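You operate a simulated robot arm through the tools that you are given. There is no shell and no other tool.

The job below is to be done with a simulated robot arm. You get a single attempt, and the scene is never put back.

JOB
Pin the yellow corner of the dark oak frame, with the white knob at its wood.
Fine: turn that corner under the arm; one flush pin; swing the arm clear again; leave the other frame.

The check looks at the end state, three seconds after you hand in, the way a careful person would. Anything else that was tipped, shoved, dropped, spilled or broken makes it a failure.

ROBOT AND FRAMES
A 7-joint arm with a two-finger parallel gripper, fixed in place. Base frame: the origin is on the floor under the middle of its stand, x ahead of it, y to its left, z up; the work surface is at about z = 95. Lengths are in cm, angles in degrees, forces in N, time in s.
It reaches about 124.7 cm from its shoulder. Its first joint turns from -132.0 to 132.0 degrees. Payload 3.91 kg.
Tool frame: the origin (TCP) lies between the finger pads and is the grasp point; the fingertips stand 3 cm ahead of it; z points along the fingers, y is the line along which they close. Largest opening 11 cm; finger width 2, thickness 1; the body of the gripper, 4.8 by 11.2 cm, starts 5.5 cm behind the TCP.
Orientation is that of the tool frame in the base frame, as a unit quaternion [w, x, y, z]. With the fingers straight down and closing along the base's y, the tool's x points along the base's -x, its y along +y and its z along -z.

CONTROLS
- The arm moves only by the tool step_arm. Its argument "rows" is a list that holds one entry, the list of rows, each a list of 7 numbers: the shift along the base's x, y, z in cm, then the turn, a rotation vector about the base's x, y, z in degrees, then the opening, from 0 (shut) to 1 (fully open). In form: [[[tx, ty, tz, ax, ay, az, jaw], ...]]. A call has 1 to 20 rows; each row shifts and turns the commanded pose from where the row before left it. Each row takes 0.2 s and may step no farther than 5 cm and 8.6 degrees from the row before; otherwise, or with a gripper value out of range, the whole call is refused. Where a pose cannot be reached the arm comes as near as it can. A force on the tool above 40 N (or 10 N above the force at the start of the call, whichever is more), or a blocked arm, ends the call early, and 0.2 s more pass. The fingers move at their own pace (about 10.8 cm/s each) and stop on an object; they squeeze with about 40 N. The grip force told is the motor's: it shows also when the fingers shut on nothing. Time passes only in rows, and 0.2 s behind the last, so rows that do not move let the fingers close. The reply holds the time, the measured pose of the TCP, the force on the tool along the base axes, the opening and the grip force, in the units named above and with some noise, with the torque about the TCP (base axes, N m) and any sound that the robot's microphone picked up.
- Cameras (640 x 400 px; columns grow to the right, rows downward): "scene" is fixed at [40, 64.89, 160.02]; the picture's right is [0.70, 0.72, 0.00], its down [0.68, -0.66, -0.32] and it looks along [-0.23, 0.23, -0.95] (base axes); focal length 368 px, centre (320, 200). "wrist" rides on the gripper at [7.2, 1.7, -10.3] in the tool frame; the picture's right is [-0.23, 0.97, 0.00], its down [-0.76, -0.18, -0.62] and it looks along [-0.61, -0.14, 0.78] (tool axes); focal length 222 px, centre (320, 200).
- get_image(camera): a new picture of that camera. No time passes.
- measure_at(camera, pixels): for up to 12 pixels [column, row] of the newest picture of that camera ("zoom" is the newest enlarged one), the place [x, y, z] in the base frame of the surface seen there, good to about 0.2 cm. No time passes.
- zoom(camera, box): a new picture of the part [left, top, right, bottom] of that camera's present view, enlarged. No time passes.
- sign_off(): hands the job in; it is judged then, once.

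Unless the task says otherwise, let go and move clear before handing in.

The tools are called after "Call:" by a JSON object that holds its "api" and its "payload". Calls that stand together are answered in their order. step_arm: Moves the arm, as the interface text tells. Its arguments: {"type":"object","properties":{"rows":{"type":"array"}},"required":["rows"]} The other tools are called the same way: get_image (camera) takes a picture; measure_at (camera, pixels) gives the place of the surface under pixels of a picture; zoom (camera, box) takes an enlarged picture of a part of a camera's view; sign_off () hands the job in.

At the start:

```text
t: 0.0
ee_pos: [29.52, 60.72, 130.48]
orientation: [0.001, 0.0, 1.0, -0.001]
ft_force: [0.0, -0.3, -0.5]
torque: [0.0, 0.0, 0.02]
opening: 11.0
grasp_force: 0.1
```

scene: 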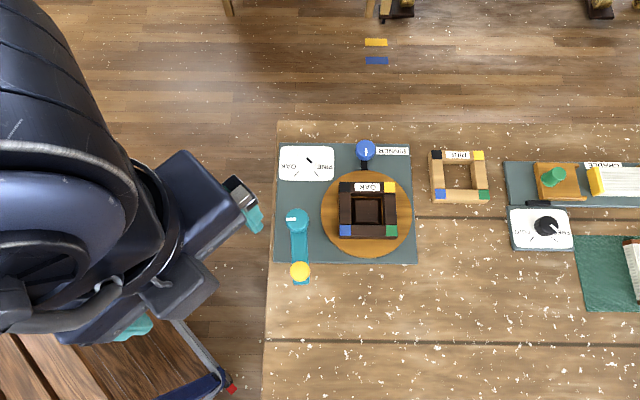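
wrist: 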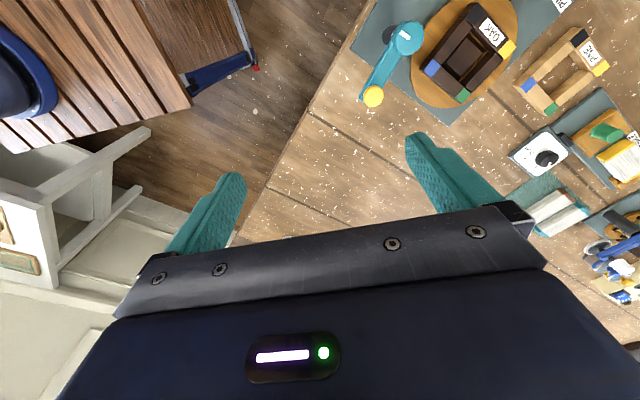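

The scene picture shows the pinner: a green base plate with a round turntable (about 367,215) holding the dark oak frame, a teal arm with a yellow knob (300,271), a dial (306,163) and a blue knob (366,150). I'll zoom in to understand the parts before moving.

Call:
{"api": "zoom", "payload": {"camera": "scene", "box": [265, 125, 425, 295]}}

Call:
{"api": "zoom", "payload": {"camera": "scene", "box": [420, 130, 640, 320]}}

Call:
{"api": "zoom", "payload": {"camera": "wrist", "box": [340, 0, 640, 190]}}

```text
2.35 times, centred on (345, 210) of scene
```

zoom: 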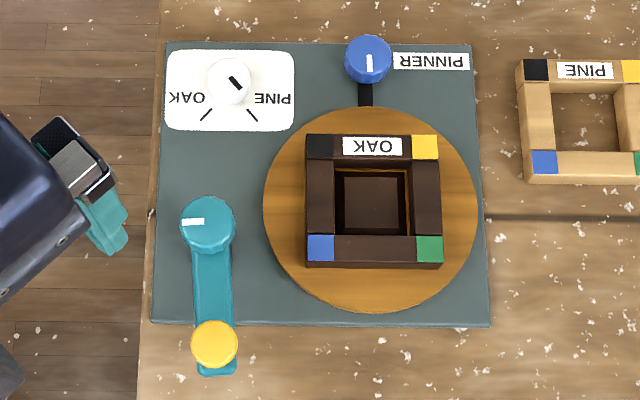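

```text
2.11 times, centred on (530, 225) of scene
```

zoom: 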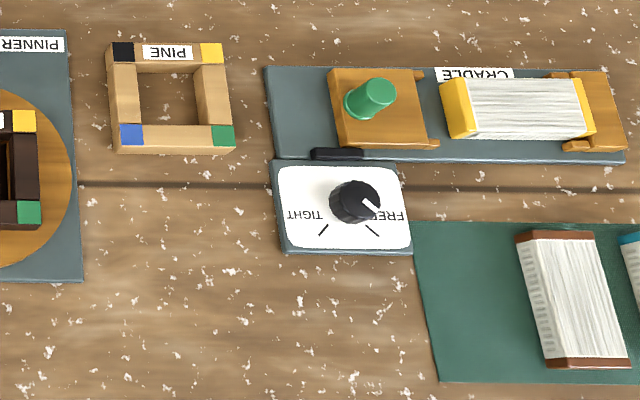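

```text
2.11 times, centred on (490, 95) of wrist
```

zoom: 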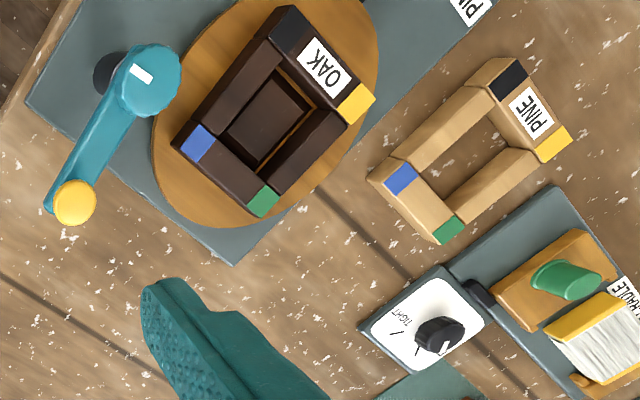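

The oak frame sits on the turntable with yellow at its upper right, and the white knob's black mark seems to point at the PINE tick. I'll measure the heights and places of the parts in the scene view.

Call:
{"api": "zoom", "payload": {"camera": "scene", "box": [265, 125, 425, 295]}}

Call:
{"api": "zoom", "payload": {"camera": "scene", "box": [274, 138, 344, 188]}}

Call:
{"api": "measure_at", "payload": {"camera": "scene", "pixels": [[300, 271], [297, 218], [299, 245], [366, 149], [307, 159], [390, 187], [346, 187], [346, 230], [389, 230], [368, 210], [368, 250], [285, 200]]}}

```text
2.35 times, centred on (345, 210) of scene
```

zoom: 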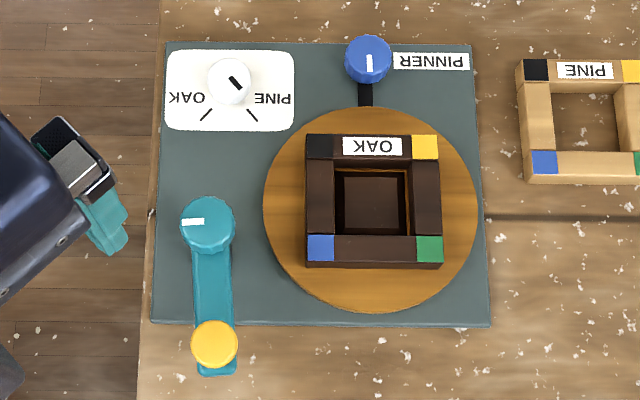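

```text
8.00 times, centred on (309, 163) of scene
```

zoom: 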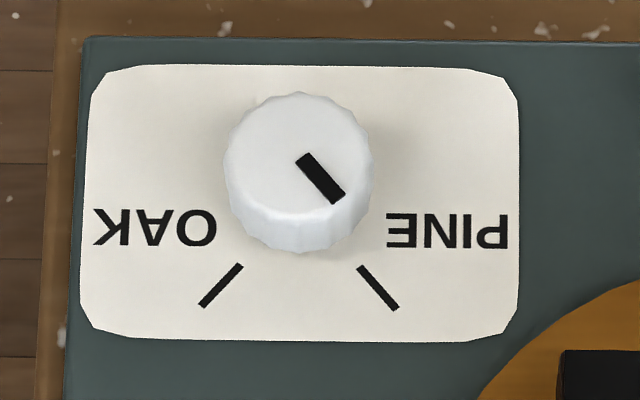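

```text
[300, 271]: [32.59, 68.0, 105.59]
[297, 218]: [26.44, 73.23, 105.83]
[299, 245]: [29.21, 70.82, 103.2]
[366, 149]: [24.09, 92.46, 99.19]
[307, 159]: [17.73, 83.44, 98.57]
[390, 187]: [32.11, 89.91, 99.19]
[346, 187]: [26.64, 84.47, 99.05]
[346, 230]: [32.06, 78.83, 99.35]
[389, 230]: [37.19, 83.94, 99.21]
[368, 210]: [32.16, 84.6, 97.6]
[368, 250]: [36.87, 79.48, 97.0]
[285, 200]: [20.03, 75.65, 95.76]
```

The white knob's mark points at PINE (zoom 320,178), so it must be turned about 90° clockwise to OAK. I'll look closer at the blue knob with its black bar and at the teal arm's pivot and plunger.

Call:
{"api": "zoom", "payload": {"camera": "scene", "box": [340, 135, 420, 185]}}

Call:
{"api": "zoom", "payload": {"camera": "scene", "box": [270, 200, 350, 290]}}

Call:
{"api": "zoom", "payload": {"camera": "wrist", "box": [340, 0, 460, 120]}}

Call:
{"api": "zoom", "payload": {"camera": "scene", "box": [320, 165, 420, 265]}}

```text
8.00 times, centred on (380, 160) of scene
```

zoom: 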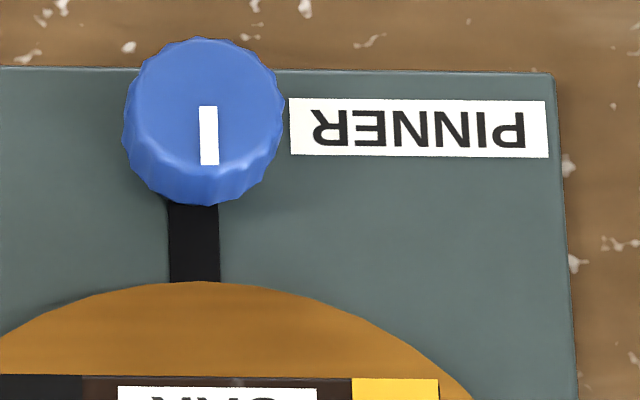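

```text
4.44 times, centred on (310, 245) of scene
```

zoom: 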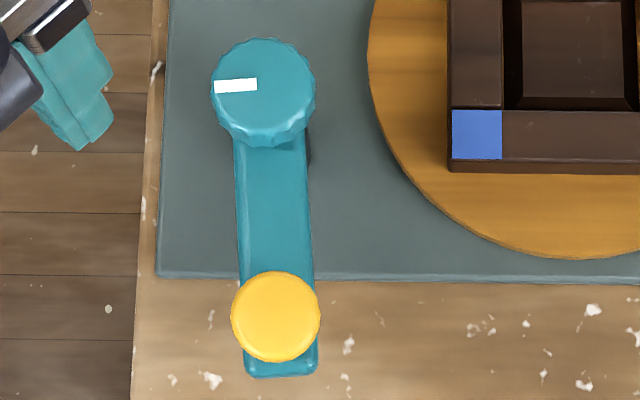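

```text
3.33 times, centred on (400, 60) of wrist
```

zoom: 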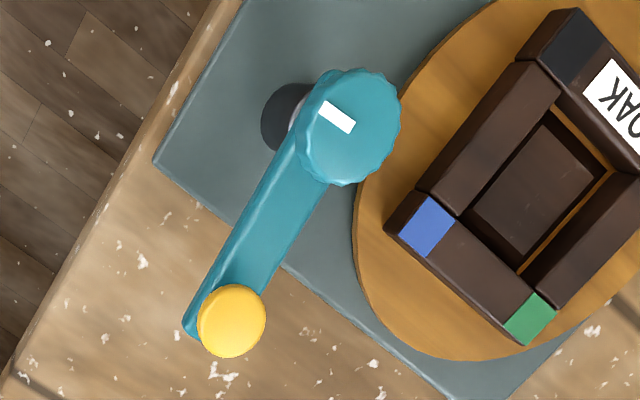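

```text
4.00 times, centred on (370, 215) of scene
```

zoom: 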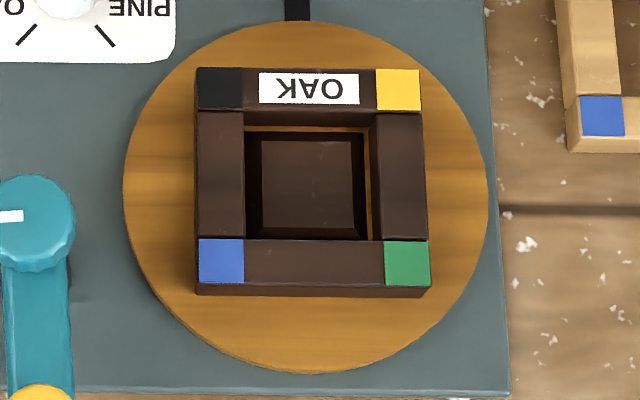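

I'll measure exact centres of the knobs, the black bar, turntable rim, and the arm so that I can compute the geometry.

Call:
{"api": "measure_at", "payload": {"camera": "scene", "pixels": [[364, 164], [364, 168], [361, 168], [310, 160], [303, 170], [299, 215], [303, 226], [300, 280], [302, 292], [299, 250], [299, 260], [366, 143]]}}

Call:
{"api": "measure_at", "payload": {"camera": "scene", "pixels": [[322, 213], [411, 213], [367, 172], [397, 185], [335, 245], [405, 245], [372, 258], [414, 262], [276, 262], [413, 146], [279, 146], [345, 200]]}}

Call:
{"api": "measure_at", "payload": {"camera": "scene", "pixels": [[374, 187], [390, 183], [375, 182], [426, 150], [432, 156], [478, 156], [433, 197], [482, 195], [458, 155], [305, 154], [315, 160], [308, 150]]}}

```text
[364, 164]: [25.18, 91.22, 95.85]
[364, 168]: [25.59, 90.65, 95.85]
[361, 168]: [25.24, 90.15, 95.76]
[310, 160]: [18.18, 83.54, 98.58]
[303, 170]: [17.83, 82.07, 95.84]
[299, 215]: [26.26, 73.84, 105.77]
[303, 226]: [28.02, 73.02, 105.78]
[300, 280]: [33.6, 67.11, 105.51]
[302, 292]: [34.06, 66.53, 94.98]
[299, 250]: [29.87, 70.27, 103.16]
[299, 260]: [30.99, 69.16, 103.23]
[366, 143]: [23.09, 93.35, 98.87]
```

```text
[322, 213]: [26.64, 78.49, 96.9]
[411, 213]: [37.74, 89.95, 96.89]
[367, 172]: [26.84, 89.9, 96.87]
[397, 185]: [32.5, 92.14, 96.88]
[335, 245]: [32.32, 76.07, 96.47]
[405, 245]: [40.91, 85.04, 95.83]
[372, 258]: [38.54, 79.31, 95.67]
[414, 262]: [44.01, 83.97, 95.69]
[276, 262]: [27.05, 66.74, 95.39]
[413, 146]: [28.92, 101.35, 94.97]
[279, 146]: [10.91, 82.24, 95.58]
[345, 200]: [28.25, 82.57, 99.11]
```

```text
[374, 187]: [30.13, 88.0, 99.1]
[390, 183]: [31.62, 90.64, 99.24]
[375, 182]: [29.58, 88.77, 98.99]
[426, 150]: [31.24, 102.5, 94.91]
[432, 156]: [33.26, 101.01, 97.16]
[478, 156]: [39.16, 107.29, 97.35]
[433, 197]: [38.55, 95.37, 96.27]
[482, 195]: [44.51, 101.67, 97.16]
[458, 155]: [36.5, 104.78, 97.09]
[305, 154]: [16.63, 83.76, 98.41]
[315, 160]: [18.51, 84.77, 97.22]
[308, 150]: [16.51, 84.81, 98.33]
```

The geometry is clear: turntable centre near (32.2,84.4), arm pivot near (26.7,73.3), and the arm's plunger arc passes over the place where the blue corner now is (32.2,78.9), so yellow needs half a turn. First I move over the white knob at about (17.5,83.7) to set it to OAK.

Call:
{"api": "step_arm", "payload": {"rows": [[[-2, 3.83, 0, 0, 0, 0, 0.6], [-2, 3.83, 0, 0, 0, 0, 0.6], [-2, 3.83, 0, 0, 0, 0, 0.6], [-2, 3.83, 0, 0, 0, 0, 0.6], [-2, 3.83, 0, 0, 0, 0, 0.6], [-2, 3.83, 0, 0, 0, 0, 0.6], [0, 0, -4, 0, 0, 0, 0.6], [0, 0, -4, 0, 0, 0, 0.6], [0, 0, -4, 0, 0, 0, 0.6], [0, 0, -4, 0, 0, 0, 0.6], [0, 0, -2.5, 0, 0, 0, 0.6], [0, 0, 0, 0, 0, 0, 0.6]]]}}

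Call:
{"api": "get_image", "payload": {"camera": "wrist"}}

Call:
{"api": "get_image", "payload": {"camera": "scene"}}

```text
t: 2.6
ee_pos: [17.32, 83.77, 112.04]
orientation: [0.0, 0.0, 1.0, 0.0]
ft_force: [0.4, 0.3, -0.3]
torque: [-0.01, 0.01, -0.01]
opening: 6.58
grasp_force: 0.1
```

```text
taken
```

wrist: 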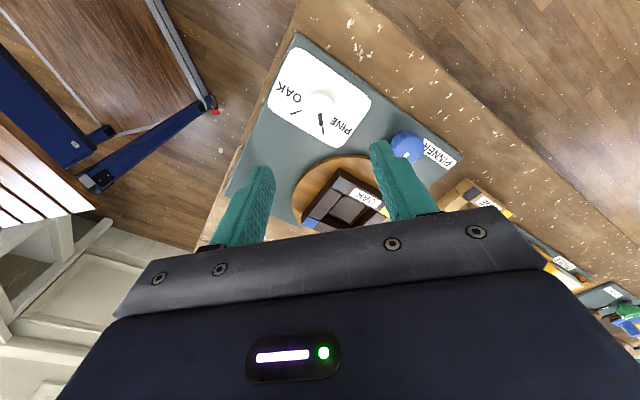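

```text
taken
```

scene: 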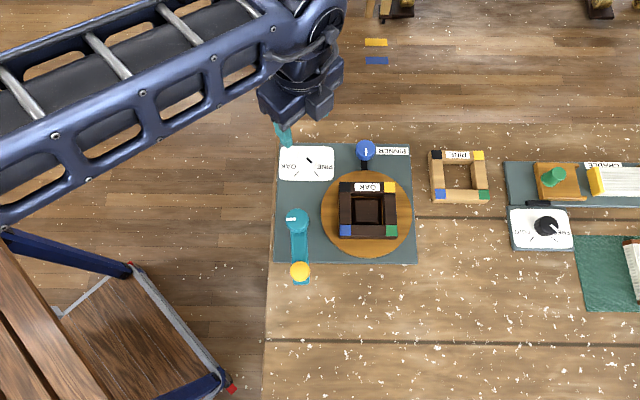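

The gripper is above the white knob, which shows at wrist pixel (320,102), as expected straight below. I'll measure it with the wrist camera to fine-tune.

Call:
{"api": "zoom", "payload": {"camera": "wrist", "box": [260, 40, 380, 160]}}

Call:
{"api": "measure_at", "payload": {"camera": "wrist", "pixels": [[320, 99], [320, 104], [322, 122], [310, 99], [332, 100], [321, 92], [407, 146], [407, 140]]}}

```text
3.33 times, centred on (320, 100) of wrist
```

zoom: 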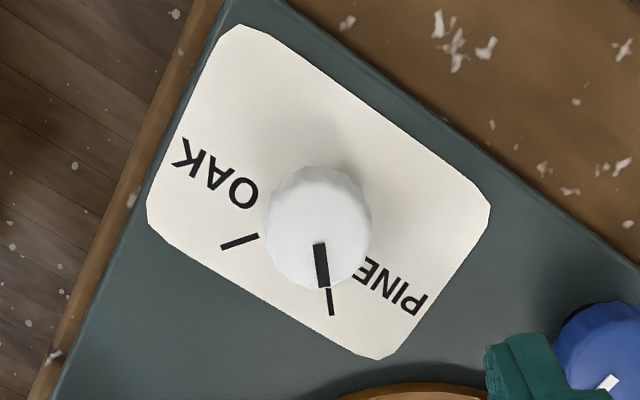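

```text
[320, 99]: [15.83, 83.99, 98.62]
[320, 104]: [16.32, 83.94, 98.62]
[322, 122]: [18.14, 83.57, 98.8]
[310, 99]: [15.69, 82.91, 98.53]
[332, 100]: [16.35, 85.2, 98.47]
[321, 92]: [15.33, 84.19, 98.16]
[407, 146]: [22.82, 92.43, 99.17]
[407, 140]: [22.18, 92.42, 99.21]
```

Let me refine the knob centre with several points on its top face edge in the zoomed picture.

Call:
{"api": "measure_at", "payload": {"camera": "zoom", "pixels": [[270, 237], [366, 237], [318, 284], [318, 200], [318, 190], [318, 237], [280, 265], [355, 265], [280, 210], [355, 210], [318, 180], [318, 170]]}}

```text
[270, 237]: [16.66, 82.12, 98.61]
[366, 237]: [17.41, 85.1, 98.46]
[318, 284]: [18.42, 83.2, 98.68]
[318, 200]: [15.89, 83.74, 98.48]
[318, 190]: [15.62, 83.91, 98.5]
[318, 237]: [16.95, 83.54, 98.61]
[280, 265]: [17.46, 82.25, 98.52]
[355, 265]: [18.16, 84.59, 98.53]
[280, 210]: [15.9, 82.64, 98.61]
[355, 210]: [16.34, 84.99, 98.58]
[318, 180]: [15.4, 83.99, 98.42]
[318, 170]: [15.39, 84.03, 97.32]
```

The top face spans x 15.4–18.5 and y 82.05–85.2, so the knob's axis is near (17.2,83.65). I'll descend around it to fingertip height 96.6 and close.

Call:
{"api": "step_arm", "payload": {"rows": [[[-0.1, -0.1, -4, 0, 0, 0, 0.5], [0, 0, -4, 0, 0, 0, 0.5], [0, 0, -3, 0, 0, 0, 0.5], [0, 0, -1.4, 0, 0, 0, 0.5], [0, 0, 0, 0, 0, 0, 0.5]]]}}

Call:
{"api": "get_image", "payload": {"camera": "wrist"}}

```text
t: 3.8
ee_pos: [17.37, 83.32, 99.37]
orientation: [0.0, 0.0, 1.0, 0.001]
ft_force: [1.3, -1.3, 0.7]
torque: [0.0, 0.05, -0.01]
opening: 5.46
grasp_force: 0.1
```

```text
taken
```

wrist: 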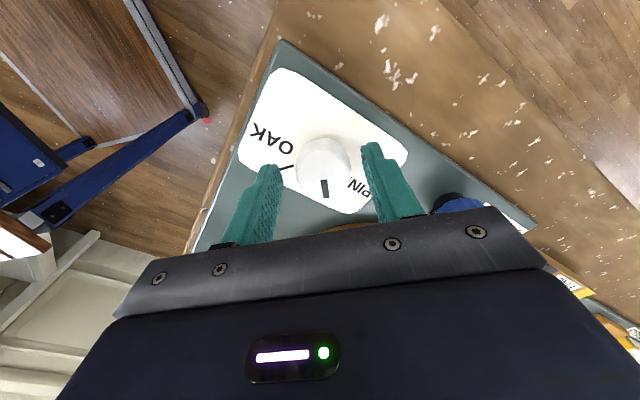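

The knob lies between the fingers; I'll check how well it is centred (mark at wrist 324,188).

Call:
{"api": "zoom", "payload": {"camera": "wrist", "box": [260, 110, 400, 230]}}

Call:
{"api": "measure_at", "payload": {"camera": "wrist", "pixels": [[323, 175], [302, 175], [345, 175], [324, 196], [323, 152], [323, 145], [323, 157], [270, 180], [372, 150]]}}

```text
3.33 times, centred on (330, 170) of wrist
```

zoom: 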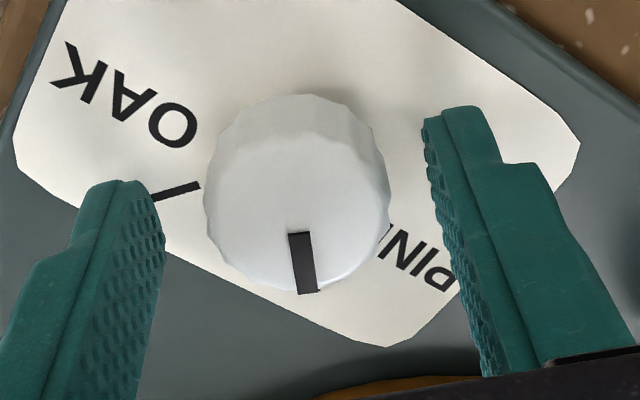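

```text
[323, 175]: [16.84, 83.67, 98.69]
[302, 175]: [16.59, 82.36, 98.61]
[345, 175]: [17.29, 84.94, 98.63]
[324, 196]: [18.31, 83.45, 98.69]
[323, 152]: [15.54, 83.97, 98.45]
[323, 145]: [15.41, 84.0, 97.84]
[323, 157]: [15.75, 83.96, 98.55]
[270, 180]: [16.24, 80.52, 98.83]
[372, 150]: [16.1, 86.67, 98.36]
```

The knob is centred between the pads to within about 0.2 cm. I'll nudge -0.15 in x and close on it.

Call:
{"api": "step_arm", "payload": {"rows": [[[-0.15, 0, 0, 0, 0, 0, 0.3], [0, 0, 0, 0, 0, 0, 0.0], [0, 0, 0, 0, 0, 0, 0.0], [0, 0, 0, 0, 0, 0, 0.0]]]}}

```text
t: 4.5
ee_pos: [17.31, 83.65, 99.42]
orientation: [0.0, 0.0, 1.0, 0.003]
ft_force: [0.2, 18.4, -9.2]
torque: [0.44, 0.13, -0.04]
opening: 3.38
grasp_force: 44.8
stopped in row 3: the force on the tool passed its limit at 42 N (the readings are from after the stop); the commanded pose is now the measured one
```

The fingers hold the knob (opening 3.38). Now I'll turn clockwise (negative about z) in small steps toward OAK.

Call:
{"api": "step_arm", "payload": {"rows": [[[0, 0, 0, 0, 0, -8, 0.0], [0, 0, 0, 0, 0, -8, 0.0], [0, 0, 0, 0, 0, -8, 0.0]]]}}

Call:
{"api": "get_image", "payload": {"camera": "wrist"}}

```text
t: 5.3
ee_pos: [17.21, 83.61, 99.37]
orientation: [0.001, 0.208, 0.978, 0.0]
ft_force: [1.2, 14.3, -8.8]
torque: [0.31, 0.59, 0.02]
opening: 3.35
grasp_force: 45.2
```

```text
taken
```

wrist: 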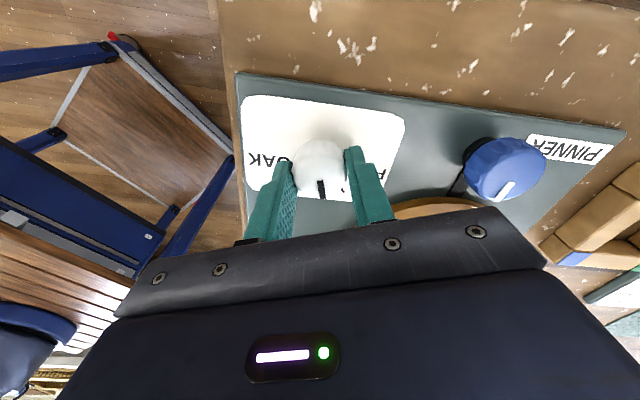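

The mark moved with the gripper (24° so far). I'll continue clockwise about 60° more, then check against the OAK tick.

Call:
{"api": "step_arm", "payload": {"rows": [[[0, 0, 0, 0, 0, -8, 0.0], [0, 0, 0, 0, 0, -8, 0.0], [0, 0, 0, 0, 0, -8, 0.0], [0, 0, 0, 0, 0, -8, 0.0], [0, 0, 0, 0, 0, -8, 0.0], [0, 0, 0, 0, 0, -8, 0.0], [0, 0, 0, 0, 0, -8, 0.0], [0, 0, 0, 0, 0, 0, 0.0]]]}}

Call:
{"api": "get_image", "payload": {"camera": "wrist"}}

Call:
{"api": "zoom", "payload": {"camera": "scene", "box": [274, 138, 344, 188]}}

Call:
{"api": "zoom", "payload": {"camera": "wrist", "box": [260, 110, 400, 230]}}

```text
t: 7.1
ee_pos: [17.18, 83.64, 99.48]
orientation: [0.002, 0.644, 0.765, 0.001]
ft_force: [-8.9, 9.7, -13.2]
torque: [-0.49, 0.29, 0.23]
opening: 3.37
grasp_force: 44.6
```

```text
taken
```

wrist: 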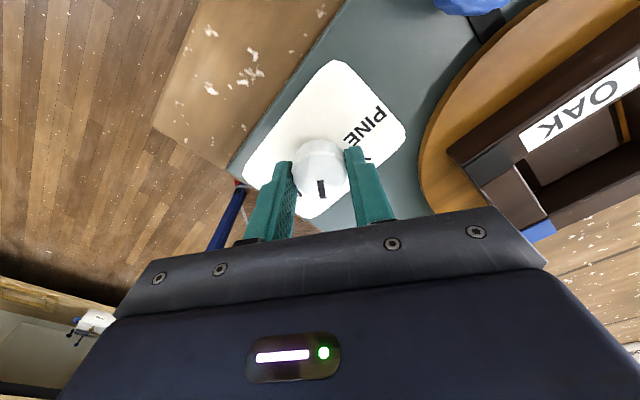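

```text
8.00 times, centred on (309, 163) of scene
```

zoom: 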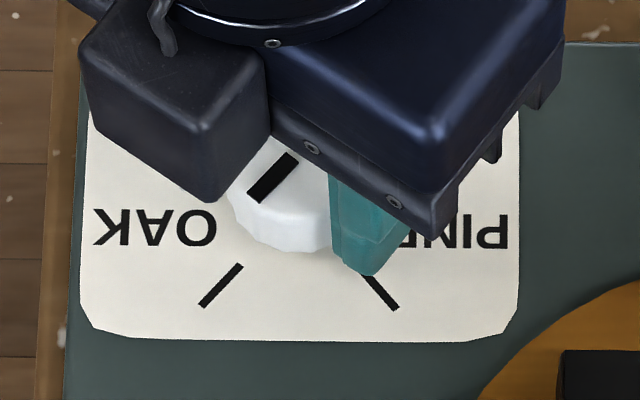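

```text
3.33 times, centred on (330, 170) of wrist
```

zoom: 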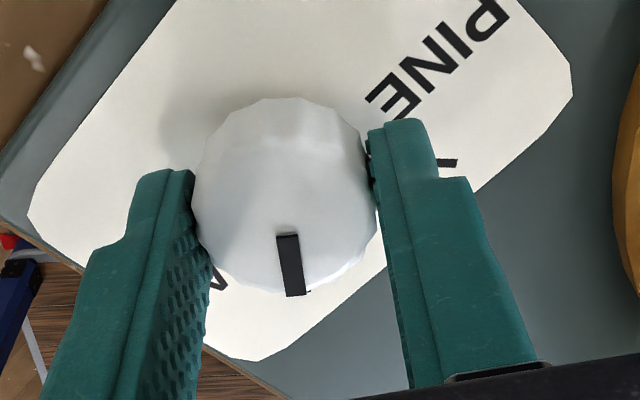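

The mark (zoom 275,178) now lies parallel to the OAK tick (zoom 222,285). I'll open gently, lift, and check it.

Call:
{"api": "step_arm", "payload": {"rows": [[[0, 0, 0, 0, 0, 0, 0.4], [0, 0, 0, 0, 0, 0, 0.5], [0, 0, 2, 0, 0, 0, 0.5], [0, 0, 4, 0, 0, 0, 0.5], [0, 0, 4, 0, 0, 0, 0.5], [0, 0, 4, 0, 0, 0, 0.5], [-5, 0, 0, 0, 0, 0, 0.5], [-5, 0, 0, 0, 0, 0, 0.5]]]}}

Call:
{"api": "zoom", "payload": {"camera": "scene", "box": [274, 138, 344, 188]}}

Call:
{"api": "get_image", "payload": {"camera": "wrist"}}

Call:
{"api": "get_image", "payload": {"camera": "scene"}}

```text
t: 8.9
ee_pos: [7.0, 83.54, 113.32]
orientation: [0.002, 0.644, 0.765, 0.001]
ft_force: [2.0, -0.4, -0.8]
torque: [-0.04, 0.09, 0.01]
opening: 5.49
grasp_force: 0.0
```

```text
8.00 times, centred on (309, 163) of scene
```

zoom: 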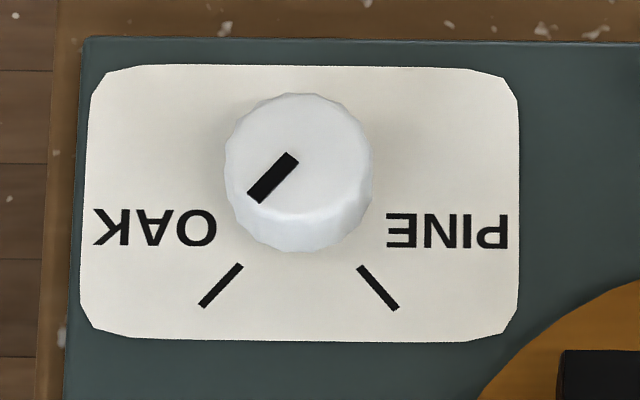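

```text
taken
```

wrist: 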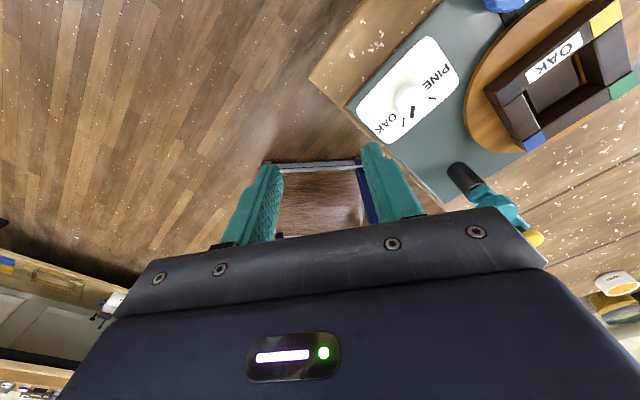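

```text
taken
```

scene: 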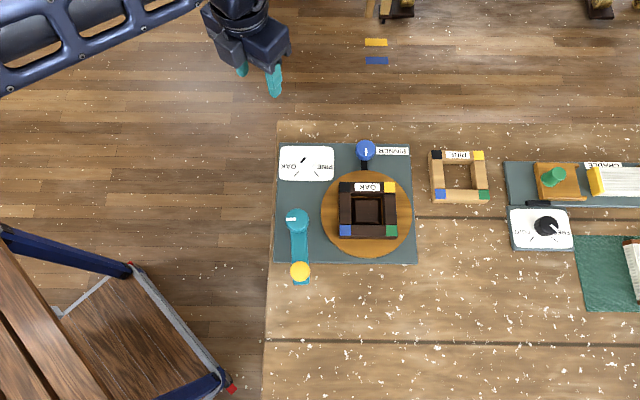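

The white knob's mark now lines up with the OAK tick. Next I move above the turntable with the fingers aligned to the frame's sides and look at the blue knob and its black bar from the wrist camera.

Call:
{"api": "step_arm", "payload": {"rows": [[[0, 0, 4, 0, 0, 7, 0.9], [0, 0, 4, 0, 0, 7, 0.9], [0, 0, 4, 0, 0, 7, 0.9], [4.2, 0.15, 0, 0, 0, 7, 0.9], [4.2, 0.15, 0, 0, 0, 7, 0.9], [4.2, 0.15, 0, 0, 0, 0, 0.9], [4.2, 0.15, 0, 0, 0, 0, 0.9], [4.2, 0.15, 0, 0, 0, 0, 0.9], [4.2, 0.15, 0, 0, 0, 0, 0.9], [0, 0, 0, 0, 0, 0, 0.9]]]}}

Call:
{"api": "get_image", "payload": {"camera": "wrist"}}

Call:
{"api": "get_image", "payload": {"camera": "scene"}}

```text
t: 11.1
ee_pos: [32.25, 84.61, 125.32]
orientation: [0.001, 0.383, 0.924, 0.001]
ft_force: [0.0, -0.3, 0.6]
torque: [-0.06, -0.04, 0.04]
opening: 9.91
grasp_force: 0.2
```

```text
taken
```

wrist: 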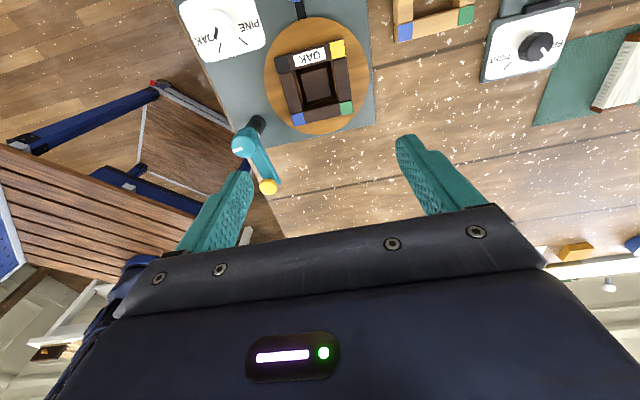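

```text
taken
```

scene: 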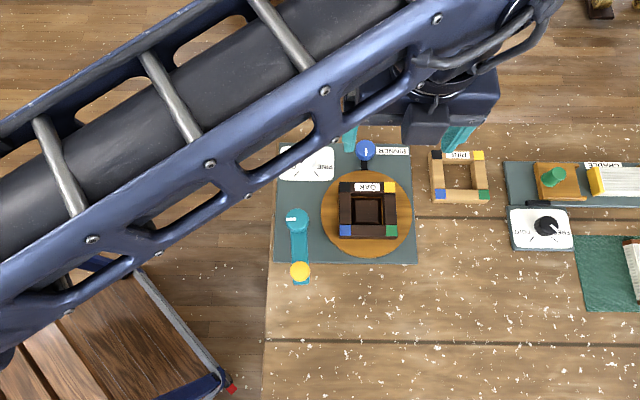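

The gripper is now above the turntable centre with the wrist seeing the frame at (313,75). I'll zoom in on the frame and the bar at the top edge.

Call:
{"api": "zoom", "payload": {"camera": "wrist", "box": [220, 0, 400, 130]}}

Call:
{"api": "zoom", "payload": {"camera": "wrist", "box": [210, 100, 300, 200]}}

```text
3.08 times, centred on (310, 65) of wrist
```

zoom: 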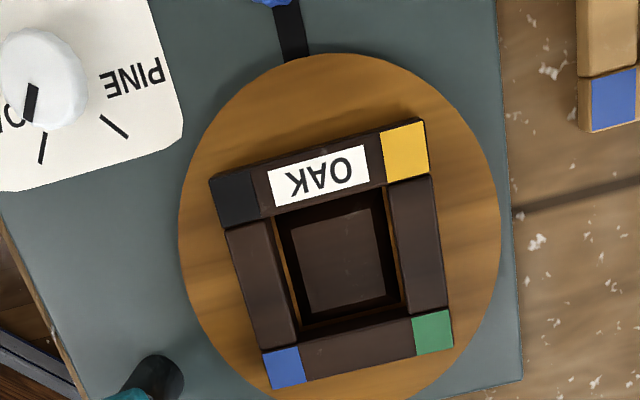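

```text
4.00 times, centred on (255, 150) of wrist
```

zoom: 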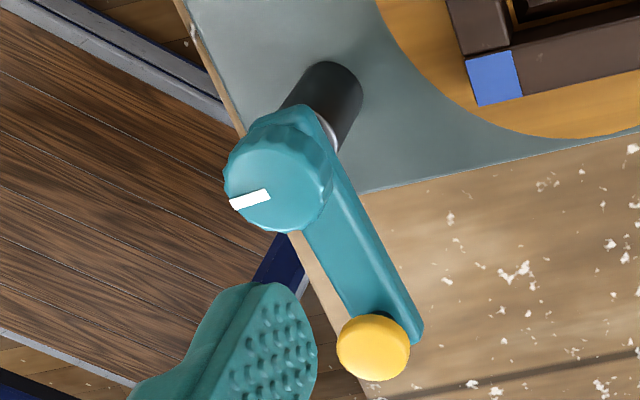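

The black bar runs from under the blue knob to the turntable's rim, so it looks like a lock. I'll go over the blue knob (~23.8, 92.5) and look before touching it.

Call:
{"api": "step_arm", "payload": {"rows": [[[-2.8, 2.65, 0, 0, 0, 0, 0.5], [-2.8, 2.65, 0, 0, 0, 0, 0.5], [-2.8, 2.65, 0, 0, 0, 0, 0.5], [0, 0, -4, 0, 0, 0, 0.5], [0, 0, -4, 0, 0, 0, 0.5], [0, 0, -4, 0, 0, 0, 0.5], [0, 0, -2, 0, 0, 0, 0.5], [0, 0, 0, 0, 0, 0, 0.5]]]}}

Call:
{"api": "get_image", "payload": {"camera": "wrist"}}

Call:
{"api": "zoom", "payload": {"camera": "wrist", "box": [240, 40, 400, 160]}}

```text
t: 12.9
ee_pos: [24.15, 88.1, 110.2]
orientation: [0.001, 0.383, 0.924, 0.002]
ft_force: [-0.2, -0.1, 0.4]
torque: [-0.03, 0.01, -0.03]
opening: 5.52
grasp_force: 0.1
out of reach, approached as far as the arm can: row 1, 2, 3
```

```text
taken
```

wrist: 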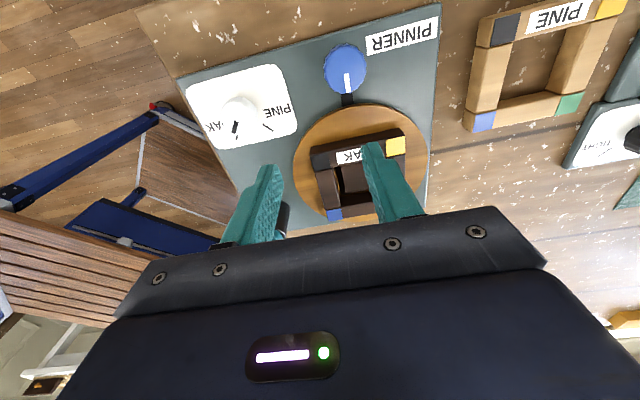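

```text
3.33 times, centred on (320, 100) of wrist
```

zoom: 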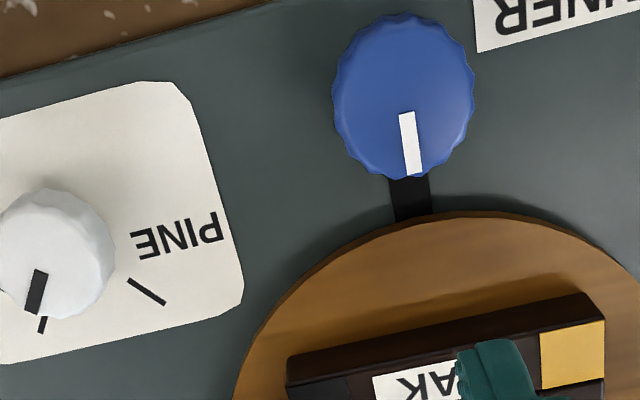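

The reach ran short at z=125, leaving the hand at (24.2,88.1). Lower down the arm reaches farther, so I'll step toward the knob at this height.

Call:
{"api": "step_arm", "payload": {"rows": [[[-0.15, 2.2, -1, 0, 0, 0, 0.5], [-0.15, 2.2, -1, 0, 0, 0, 0.5], [0, 0, 0, 0, 0, 0, 0.5]]]}}

Call:
{"api": "get_image", "payload": {"camera": "wrist"}}

```text
t: 13.7
ee_pos: [24.04, 92.37, 107.99]
orientation: [0.0, 0.383, 0.924, 0.002]
ft_force: [0.4, 0.5, 0.4]
torque: [-0.02, 0.02, -0.03]
opening: 5.5
grasp_force: 0.0
```

```text
taken
```

wrist: 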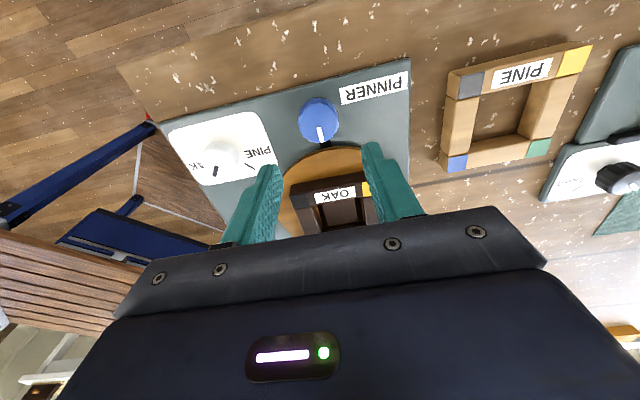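

Now at (24.0,92.4,108) with the blue knob at wrist (319,120). I'll measure its top face for centring.

Call:
{"api": "zoom", "payload": {"camera": "wrist", "box": [270, 80, 370, 160]}}

Call:
{"api": "measure_at", "payload": {"camera": "wrist", "pixels": [[319, 123], [301, 123], [337, 123], [320, 140], [319, 105], [319, 101], [319, 99]]}}

```text
5.00 times, centred on (320, 120) of wrist
```

zoom: 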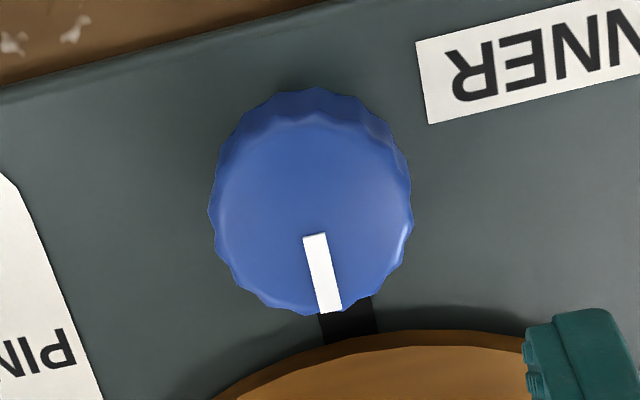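

```text
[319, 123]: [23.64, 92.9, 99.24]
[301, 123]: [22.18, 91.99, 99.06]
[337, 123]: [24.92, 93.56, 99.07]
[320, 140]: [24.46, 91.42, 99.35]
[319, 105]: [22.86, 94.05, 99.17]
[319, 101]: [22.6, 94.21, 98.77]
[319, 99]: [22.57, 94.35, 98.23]
```

The knob's axis is about (23.75,92.65). I'll descend so that the fingertips sit at z≈97.4 and close on it.

Call:
{"api": "step_arm", "payload": {"rows": [[[-0.27, 0.27, -3, 0, 0, 0, 0.5], [0, 0, -3, 0, 0, 0, 0.5], [0, 0, -1.6, 0, 0, 0, 0.5], [0, 0, 0, 0, 0, 0, 0.5]]]}}

Call:
{"api": "zoom", "payload": {"camera": "wrist", "box": [250, 110, 390, 230]}}

```text
t: 14.7
ee_pos: [23.37, 92.52, 100.63]
orientation: [0.001, 0.383, 0.924, 0.002]
ft_force: [0.0, 0.7, 0.6]
torque: [0.01, 0.0, -0.01]
opening: 5.52
grasp_force: 0.1
```

```text
3.33 times, centred on (320, 170) of wrist
```

zoom: 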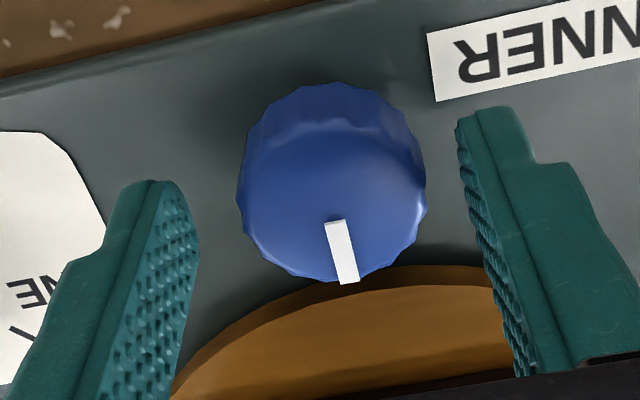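

The knob is centred between the pads. I'll close and try a small 16° turn clockwise, watching torque and the bar.

Call:
{"api": "step_arm", "payload": {"rows": [[[0, 0, 0, 0, 0, 0, 0.3], [0, 0, 0, 0, 0, 0, 0.2], [0, 0, 0, 0, 0, 0, 0.0], [0, 0, 0, 0, 0, 0, 0.0]]]}}

Call:
{"api": "step_arm", "payload": {"rows": [[[0, 0, 0, 0, 0, -5, 0.0], [0, 0, 0, 0, 0, -5, 0.0], [0, 0, 0, 0, 0, -5, 0.0], [0, 0, 0, 0, 0, 0, 0.0]]]}}

Call:
{"api": "get_image", "payload": {"camera": "wrist"}}

Call:
{"api": "zoom", "payload": {"camera": "wrist", "box": [250, 110, 390, 230]}}

Call:
{"api": "get_image", "payload": {"camera": "scene"}}

```text
t: 15.8
ee_pos: [23.7, 92.63, 100.67]
orientation: [0.001, 0.383, 0.924, 0.004]
ft_force: [3.5, 15.5, -5.3]
torque: [0.54, 0.19, 0.06]
opening: 3.57
grasp_force: 44.4
stopped in row 4: the force on the tool passed its limit at 41 N (the readings are from after the stop); the commanded pose is now the measured one
```

```text
t: 16.8
ee_pos: [23.82, 92.72, 100.6]
orientation: [0.002, 0.501, 0.866, 0.002]
ft_force: [-1.4, 11.6, -11.7]
torque: [0.47, 0.8, -0.02]
opening: 3.56
grasp_force: 45.3
```

```text
taken
```

wrist: 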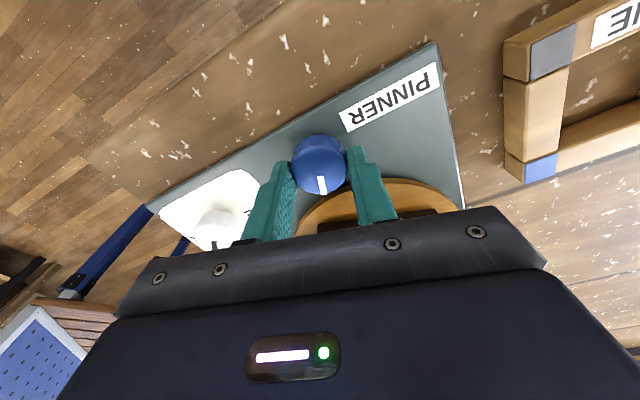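

```text
3.33 times, centred on (320, 170) of wrist
```

zoom: 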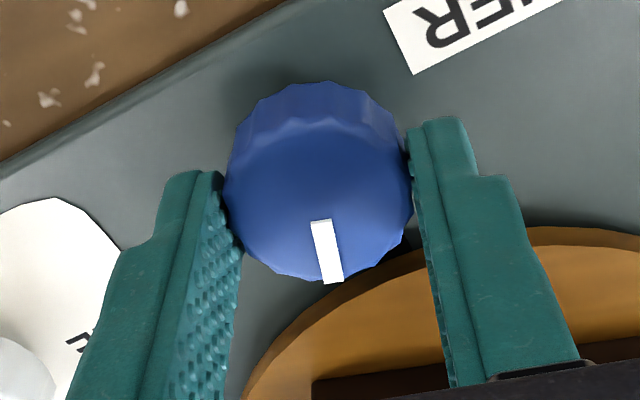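

```text
taken
```

scene: 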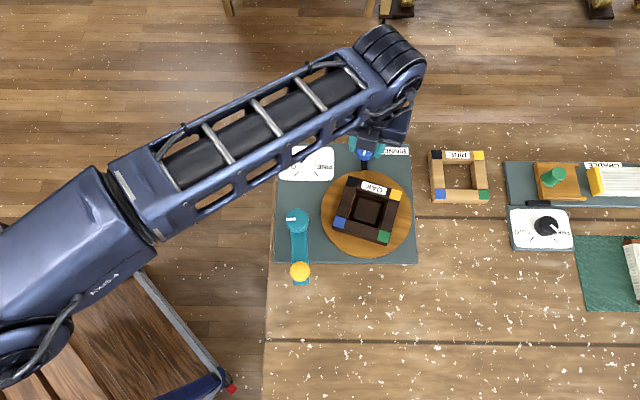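

The frame turned with the blue knob (yellow block moved from scene (390,187) to about (395,193)), so the blue knob drives the turntable. I'll measure the ratio before carrying on.

Call:
{"api": "zoom", "payload": {"camera": "scene", "box": [320, 165, 420, 265]}}

```text
4.00 times, centred on (370, 215) of scene
```

zoom: 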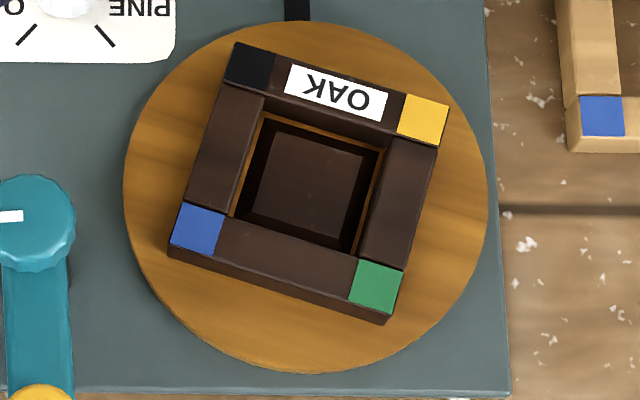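

The frame has turned ~18° for 15° of knob. I'll continue clockwise another 48° and measure again.

Call:
{"api": "step_arm", "payload": {"rows": [[[0, 0, 0, 0, 0, -6, 0.0], [0, 0, 0, 0, 0, -6, 0.0], [0, 0, 0, 0, 0, -6, 0.0], [0, 0, 0, 0, 0, -6, 0.0], [0, 0, 0, 0, 0, -6, 0.0], [0, 0, 0, 0, 0, -6, 0.0], [0, 0, 0, 0, 0, -6, 0.0], [0, 0, 0, 0, 0, -6, 0.0], [0, 0, 0, 0, 0, 0, 0.0]]]}}

Call:
{"api": "get_image", "payload": {"camera": "wrist"}}

Call:
{"api": "zoom", "payload": {"camera": "scene", "box": [320, 165, 420, 265]}}

```text
t: 18.3
ee_pos: [23.64, 92.64, 100.71]
orientation: [-0.002, 0.748, 0.664, -0.004]
ft_force: [4.7, -5.8, 0.9]
torque: [-0.55, -0.71, -0.04]
opening: 3.57
grasp_force: 44.8
stopped in row 7: the force on the tool passed its limit at 68 N (the readings are from after the stop); the commanded pose is now the measured one
```

```text
taken
```

wrist: 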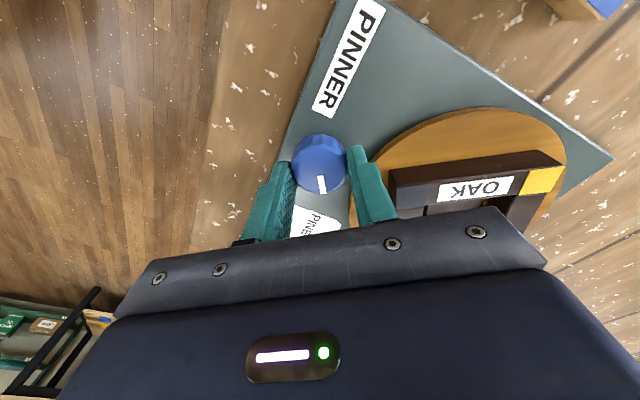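

```text
4.00 times, centred on (370, 215) of scene
```

zoom: 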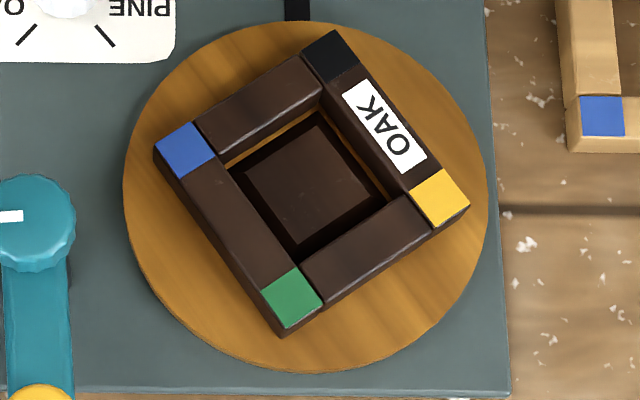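

A force spike stopped the turn at 97° of yaw, though knob and frame are turning 1:1 (frame now ~55° around, yellow at zoom (440,197)). I'll open and re-close to relieve side load, then continue.

Call:
{"api": "step_arm", "payload": {"rows": [[[0, 0, 0, 0, 0, 0, 0.42], [0, 0, 0, 0, 0, 0, 0.42], [0, 0, 0, 0, 0, 0, 0.42]]]}}

Call:
{"api": "zoom", "payload": {"camera": "wrist", "box": [250, 110, 390, 230]}}

Call:
{"api": "zoom", "payload": {"camera": "scene", "box": [320, 120, 420, 182]}}

```text
t: 19.1
ee_pos: [23.64, 92.63, 100.63]
orientation: [-0.003, 0.747, 0.665, -0.003]
ft_force: [0.3, -0.1, -0.6]
torque: [-0.03, -0.03, 0.03]
opening: 4.6
grasp_force: 0.0
```

```text
3.33 times, centred on (320, 170) of wrist
```

zoom: 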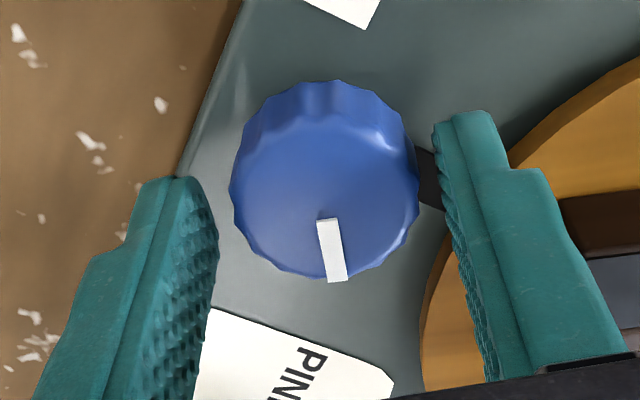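

```text
6.40 times, centred on (370, 151) of scene
```

zoom: 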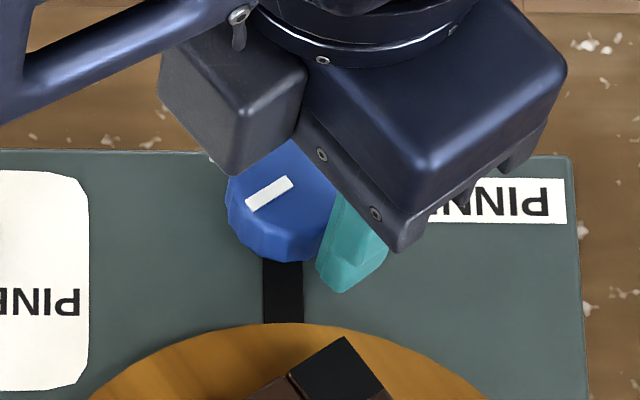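

The knob and frame stayed put after opening. I'll re-close and continue turning clockwise in small steps.

Call:
{"api": "step_arm", "payload": {"rows": [[[0, 0, 0, 0, 0, 0, 0.3], [0, 0, 0, 0, 0, 0, 0.0], [0, 0, 0, 0, 0, 0, 0.0]]]}}

Call:
{"api": "step_arm", "payload": {"rows": [[[0, 0, 0, 0, 0, -5, 0.0], [0, 0, 0, 0, 0, -5, 0.0], [0, 0, 0, 0, 0, -5, 0.0], [0, 0, 0, 0, 0, -5, 0.0], [0, 0, 0, 0, 0, -5, 0.0], [0, 0, 0, 0, 0, -5, 0.0], [0, 0, 0, 0, 0, 0, 0.0]]]}}

Call:
{"api": "get_image", "payload": {"camera": "scene"}}

```text
t: 19.9
ee_pos: [23.63, 92.59, 100.68]
orientation: [-0.003, 0.748, 0.664, -0.002]
ft_force: [9.3, -0.6, 0.5]
torque: [-0.12, -0.85, -0.03]
opening: 3.56
grasp_force: 44.6
```

```text
t: 20.3
ee_pos: [23.73, 92.7, 100.56]
orientation: [-0.006, 0.767, 0.642, -0.006]
ft_force: [2.8, -9.4, 2.2]
torque: [-0.63, -0.92, -0.01]
opening: 3.55
grasp_force: 45.2
stopped in row 1: the force on the tool passed its limit at 56 N (the readings are from after the stop); the commanded pose is now the measured one
```

```text
taken
```

scene: 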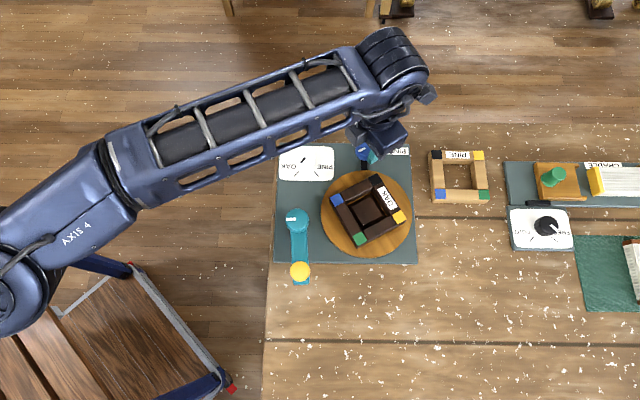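

Force climbs again near yaw −100°, so that is about the useful wrist range here. I'll open, turn the hand back 70°, and regrip for another clockwise turn.

Call:
{"api": "step_arm", "payload": {"rows": [[[0, 0, 0, 0, 0, 0, 0.5], [0, 0, 0, 0, 0, 0, 0.5], [0, 0, 0, 0, 0, 0, 0.5], [0, 0, 0, 0, 0, 7.5, 0.5], [0, 0, 0, 0, 0, 7.5, 0.5], [0, 0, 0, 0, 0, 7.5, 0.5], [0, 0, 0, 0, 0, 7.5, 0.5], [0, 0, 0, 0, 0, 7.5, 0.5], [0, 0, 0, 0, 0, 7.5, 0.5], [0, 0, 0, 0, 0, 7.5, 0.5], [0, 0, 0, 0, 0, 7.5, 0.5], [0, 0, 0, 0, 0, 7.5, 0.5], [0, 0, 0, 0, 0, 7.5, 0.5], [0, 0, 0, 0, 0, 0, 0.5]]]}}

Call:
{"api": "zoom", "payload": {"camera": "wrist", "box": [250, 110, 390, 230]}}

Call:
{"api": "zoom", "payload": {"camera": "scene", "box": [320, 165, 420, 265]}}

```text
t: 23.3
ee_pos: [23.62, 92.71, 100.55]
orientation: [-0.001, 0.217, 0.976, -0.008]
ft_force: [-0.4, -0.1, 0.8]
torque: [-0.02, 0.0, -0.01]
opening: 5.51
grasp_force: 0.1
```

```text
3.33 times, centred on (320, 170) of wrist
```

zoom: 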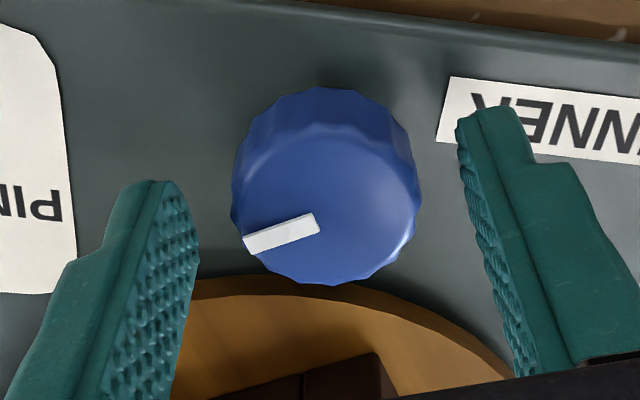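

```text
4.00 times, centred on (370, 215) of scene
```

zoom: 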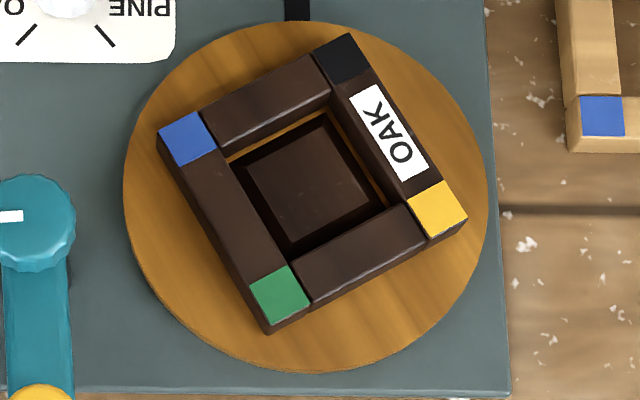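

The hand is back at yaw −25° with the frame unmoved. I'll close and turn clockwise again in 5° steps.

Call:
{"api": "step_arm", "payload": {"rows": [[[0, 0, 0, 0, 0, 0, 0.3], [0, 0, 0, 0, 0, 0, 0.2], [0, 0, 0, 0, 0, 0, 0.0], [0, 0, 0, 0, 0, 0, 0.0]]]}}

Call:
{"api": "step_arm", "payload": {"rows": [[[0, 0, 0, 0, 0, -5, 0.0], [0, 0, 0, 0, 0, -5, 0.0], [0, 0, 0, 0, 0, -5, 0.0], [0, 0, 0, 0, 0, -5, 0.0], [0, 0, 0, 0, 0, -5, 0.0], [0, 0, 0, 0, 0, -5, 0.0], [0, 0, 0, 0, 0, -5, 0.0], [0, 0, 0, 0, 0, -5, 0.0], [0, 0, 0, 0, 0, -5, 0.0], [0, 0, 0, 0, 0, -5, 0.0], [0, 0, 0, 0, 0, -5, 0.0], [0, 0, 0, 0, 0, -5, 0.0], [0, 0, 0, 0, 0, 0, 0.0]]]}}

Call:
{"api": "zoom", "payload": {"camera": "scene", "box": [320, 165, 420, 265]}}

```text
t: 24.3
ee_pos: [23.68, 92.7, 100.61]
orientation: [-0.001, 0.218, 0.976, -0.009]
ft_force: [7.2, 25.2, 1.2]
torque: [1.43, -0.29, -0.02]
opening: 3.5
grasp_force: 45.0
```

```text
t: 25.6
ee_pos: [23.82, 92.65, 100.59]
orientation: [-0.004, 0.447, 0.894, -0.007]
ft_force: [1.2, 9.0, -5.3]
torque: [1.44, -0.43, -0.05]
opening: 3.54
grasp_force: 45.2
stopped in row 6: the force on the tool passed its limit at 42 N (the readings are from after the stop); the commanded pose is now the measured one
```

```text
4.00 times, centred on (370, 215) of scene
```

zoom: 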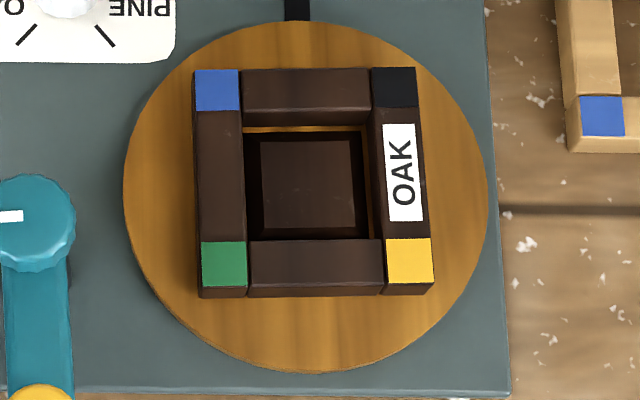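

The frame is now ~90° around (yellow at zoom (409,260)). I'll continue clockwise.

Call:
{"api": "step_arm", "payload": {"rows": [[[0, 0, 0, 0, 0, -5, 0.0], [0, 0, 0, 0, 0, -5, 0.0], [0, 0, 0, 0, 0, -5, 0.0], [0, 0, 0, 0, 0, -5, 0.0], [0, 0, 0, 0, 0, -5, 0.0], [0, 0, 0, 0, 0, -5, 0.0], [0, 0, 0, 0, 0, -5, 0.0], [0, 0, 0, 0, 0, 0, 0.0]]]}}

Call:
{"api": "zoom", "payload": {"camera": "scene", "box": [320, 165, 420, 265]}}

```text
t: 27.4
ee_pos: [23.61, 92.73, 100.63]
orientation: [-0.005, 0.695, 0.719, -0.007]
ft_force: [-1.8, -3.7, -9.6]
torque: [-0.31, -0.61, -0.01]
opening: 3.5
grasp_force: 44.8
```

```text
4.00 times, centred on (370, 215) of scene
```

zoom: 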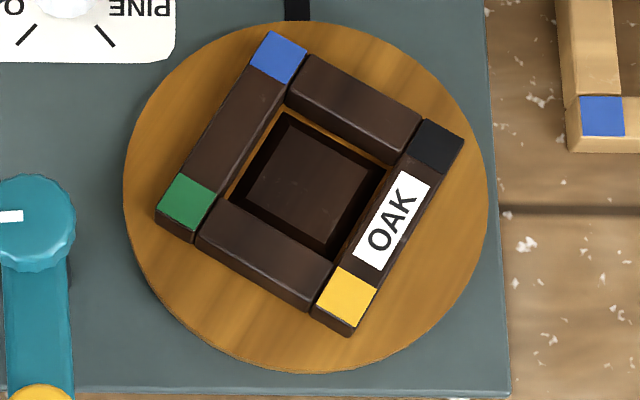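

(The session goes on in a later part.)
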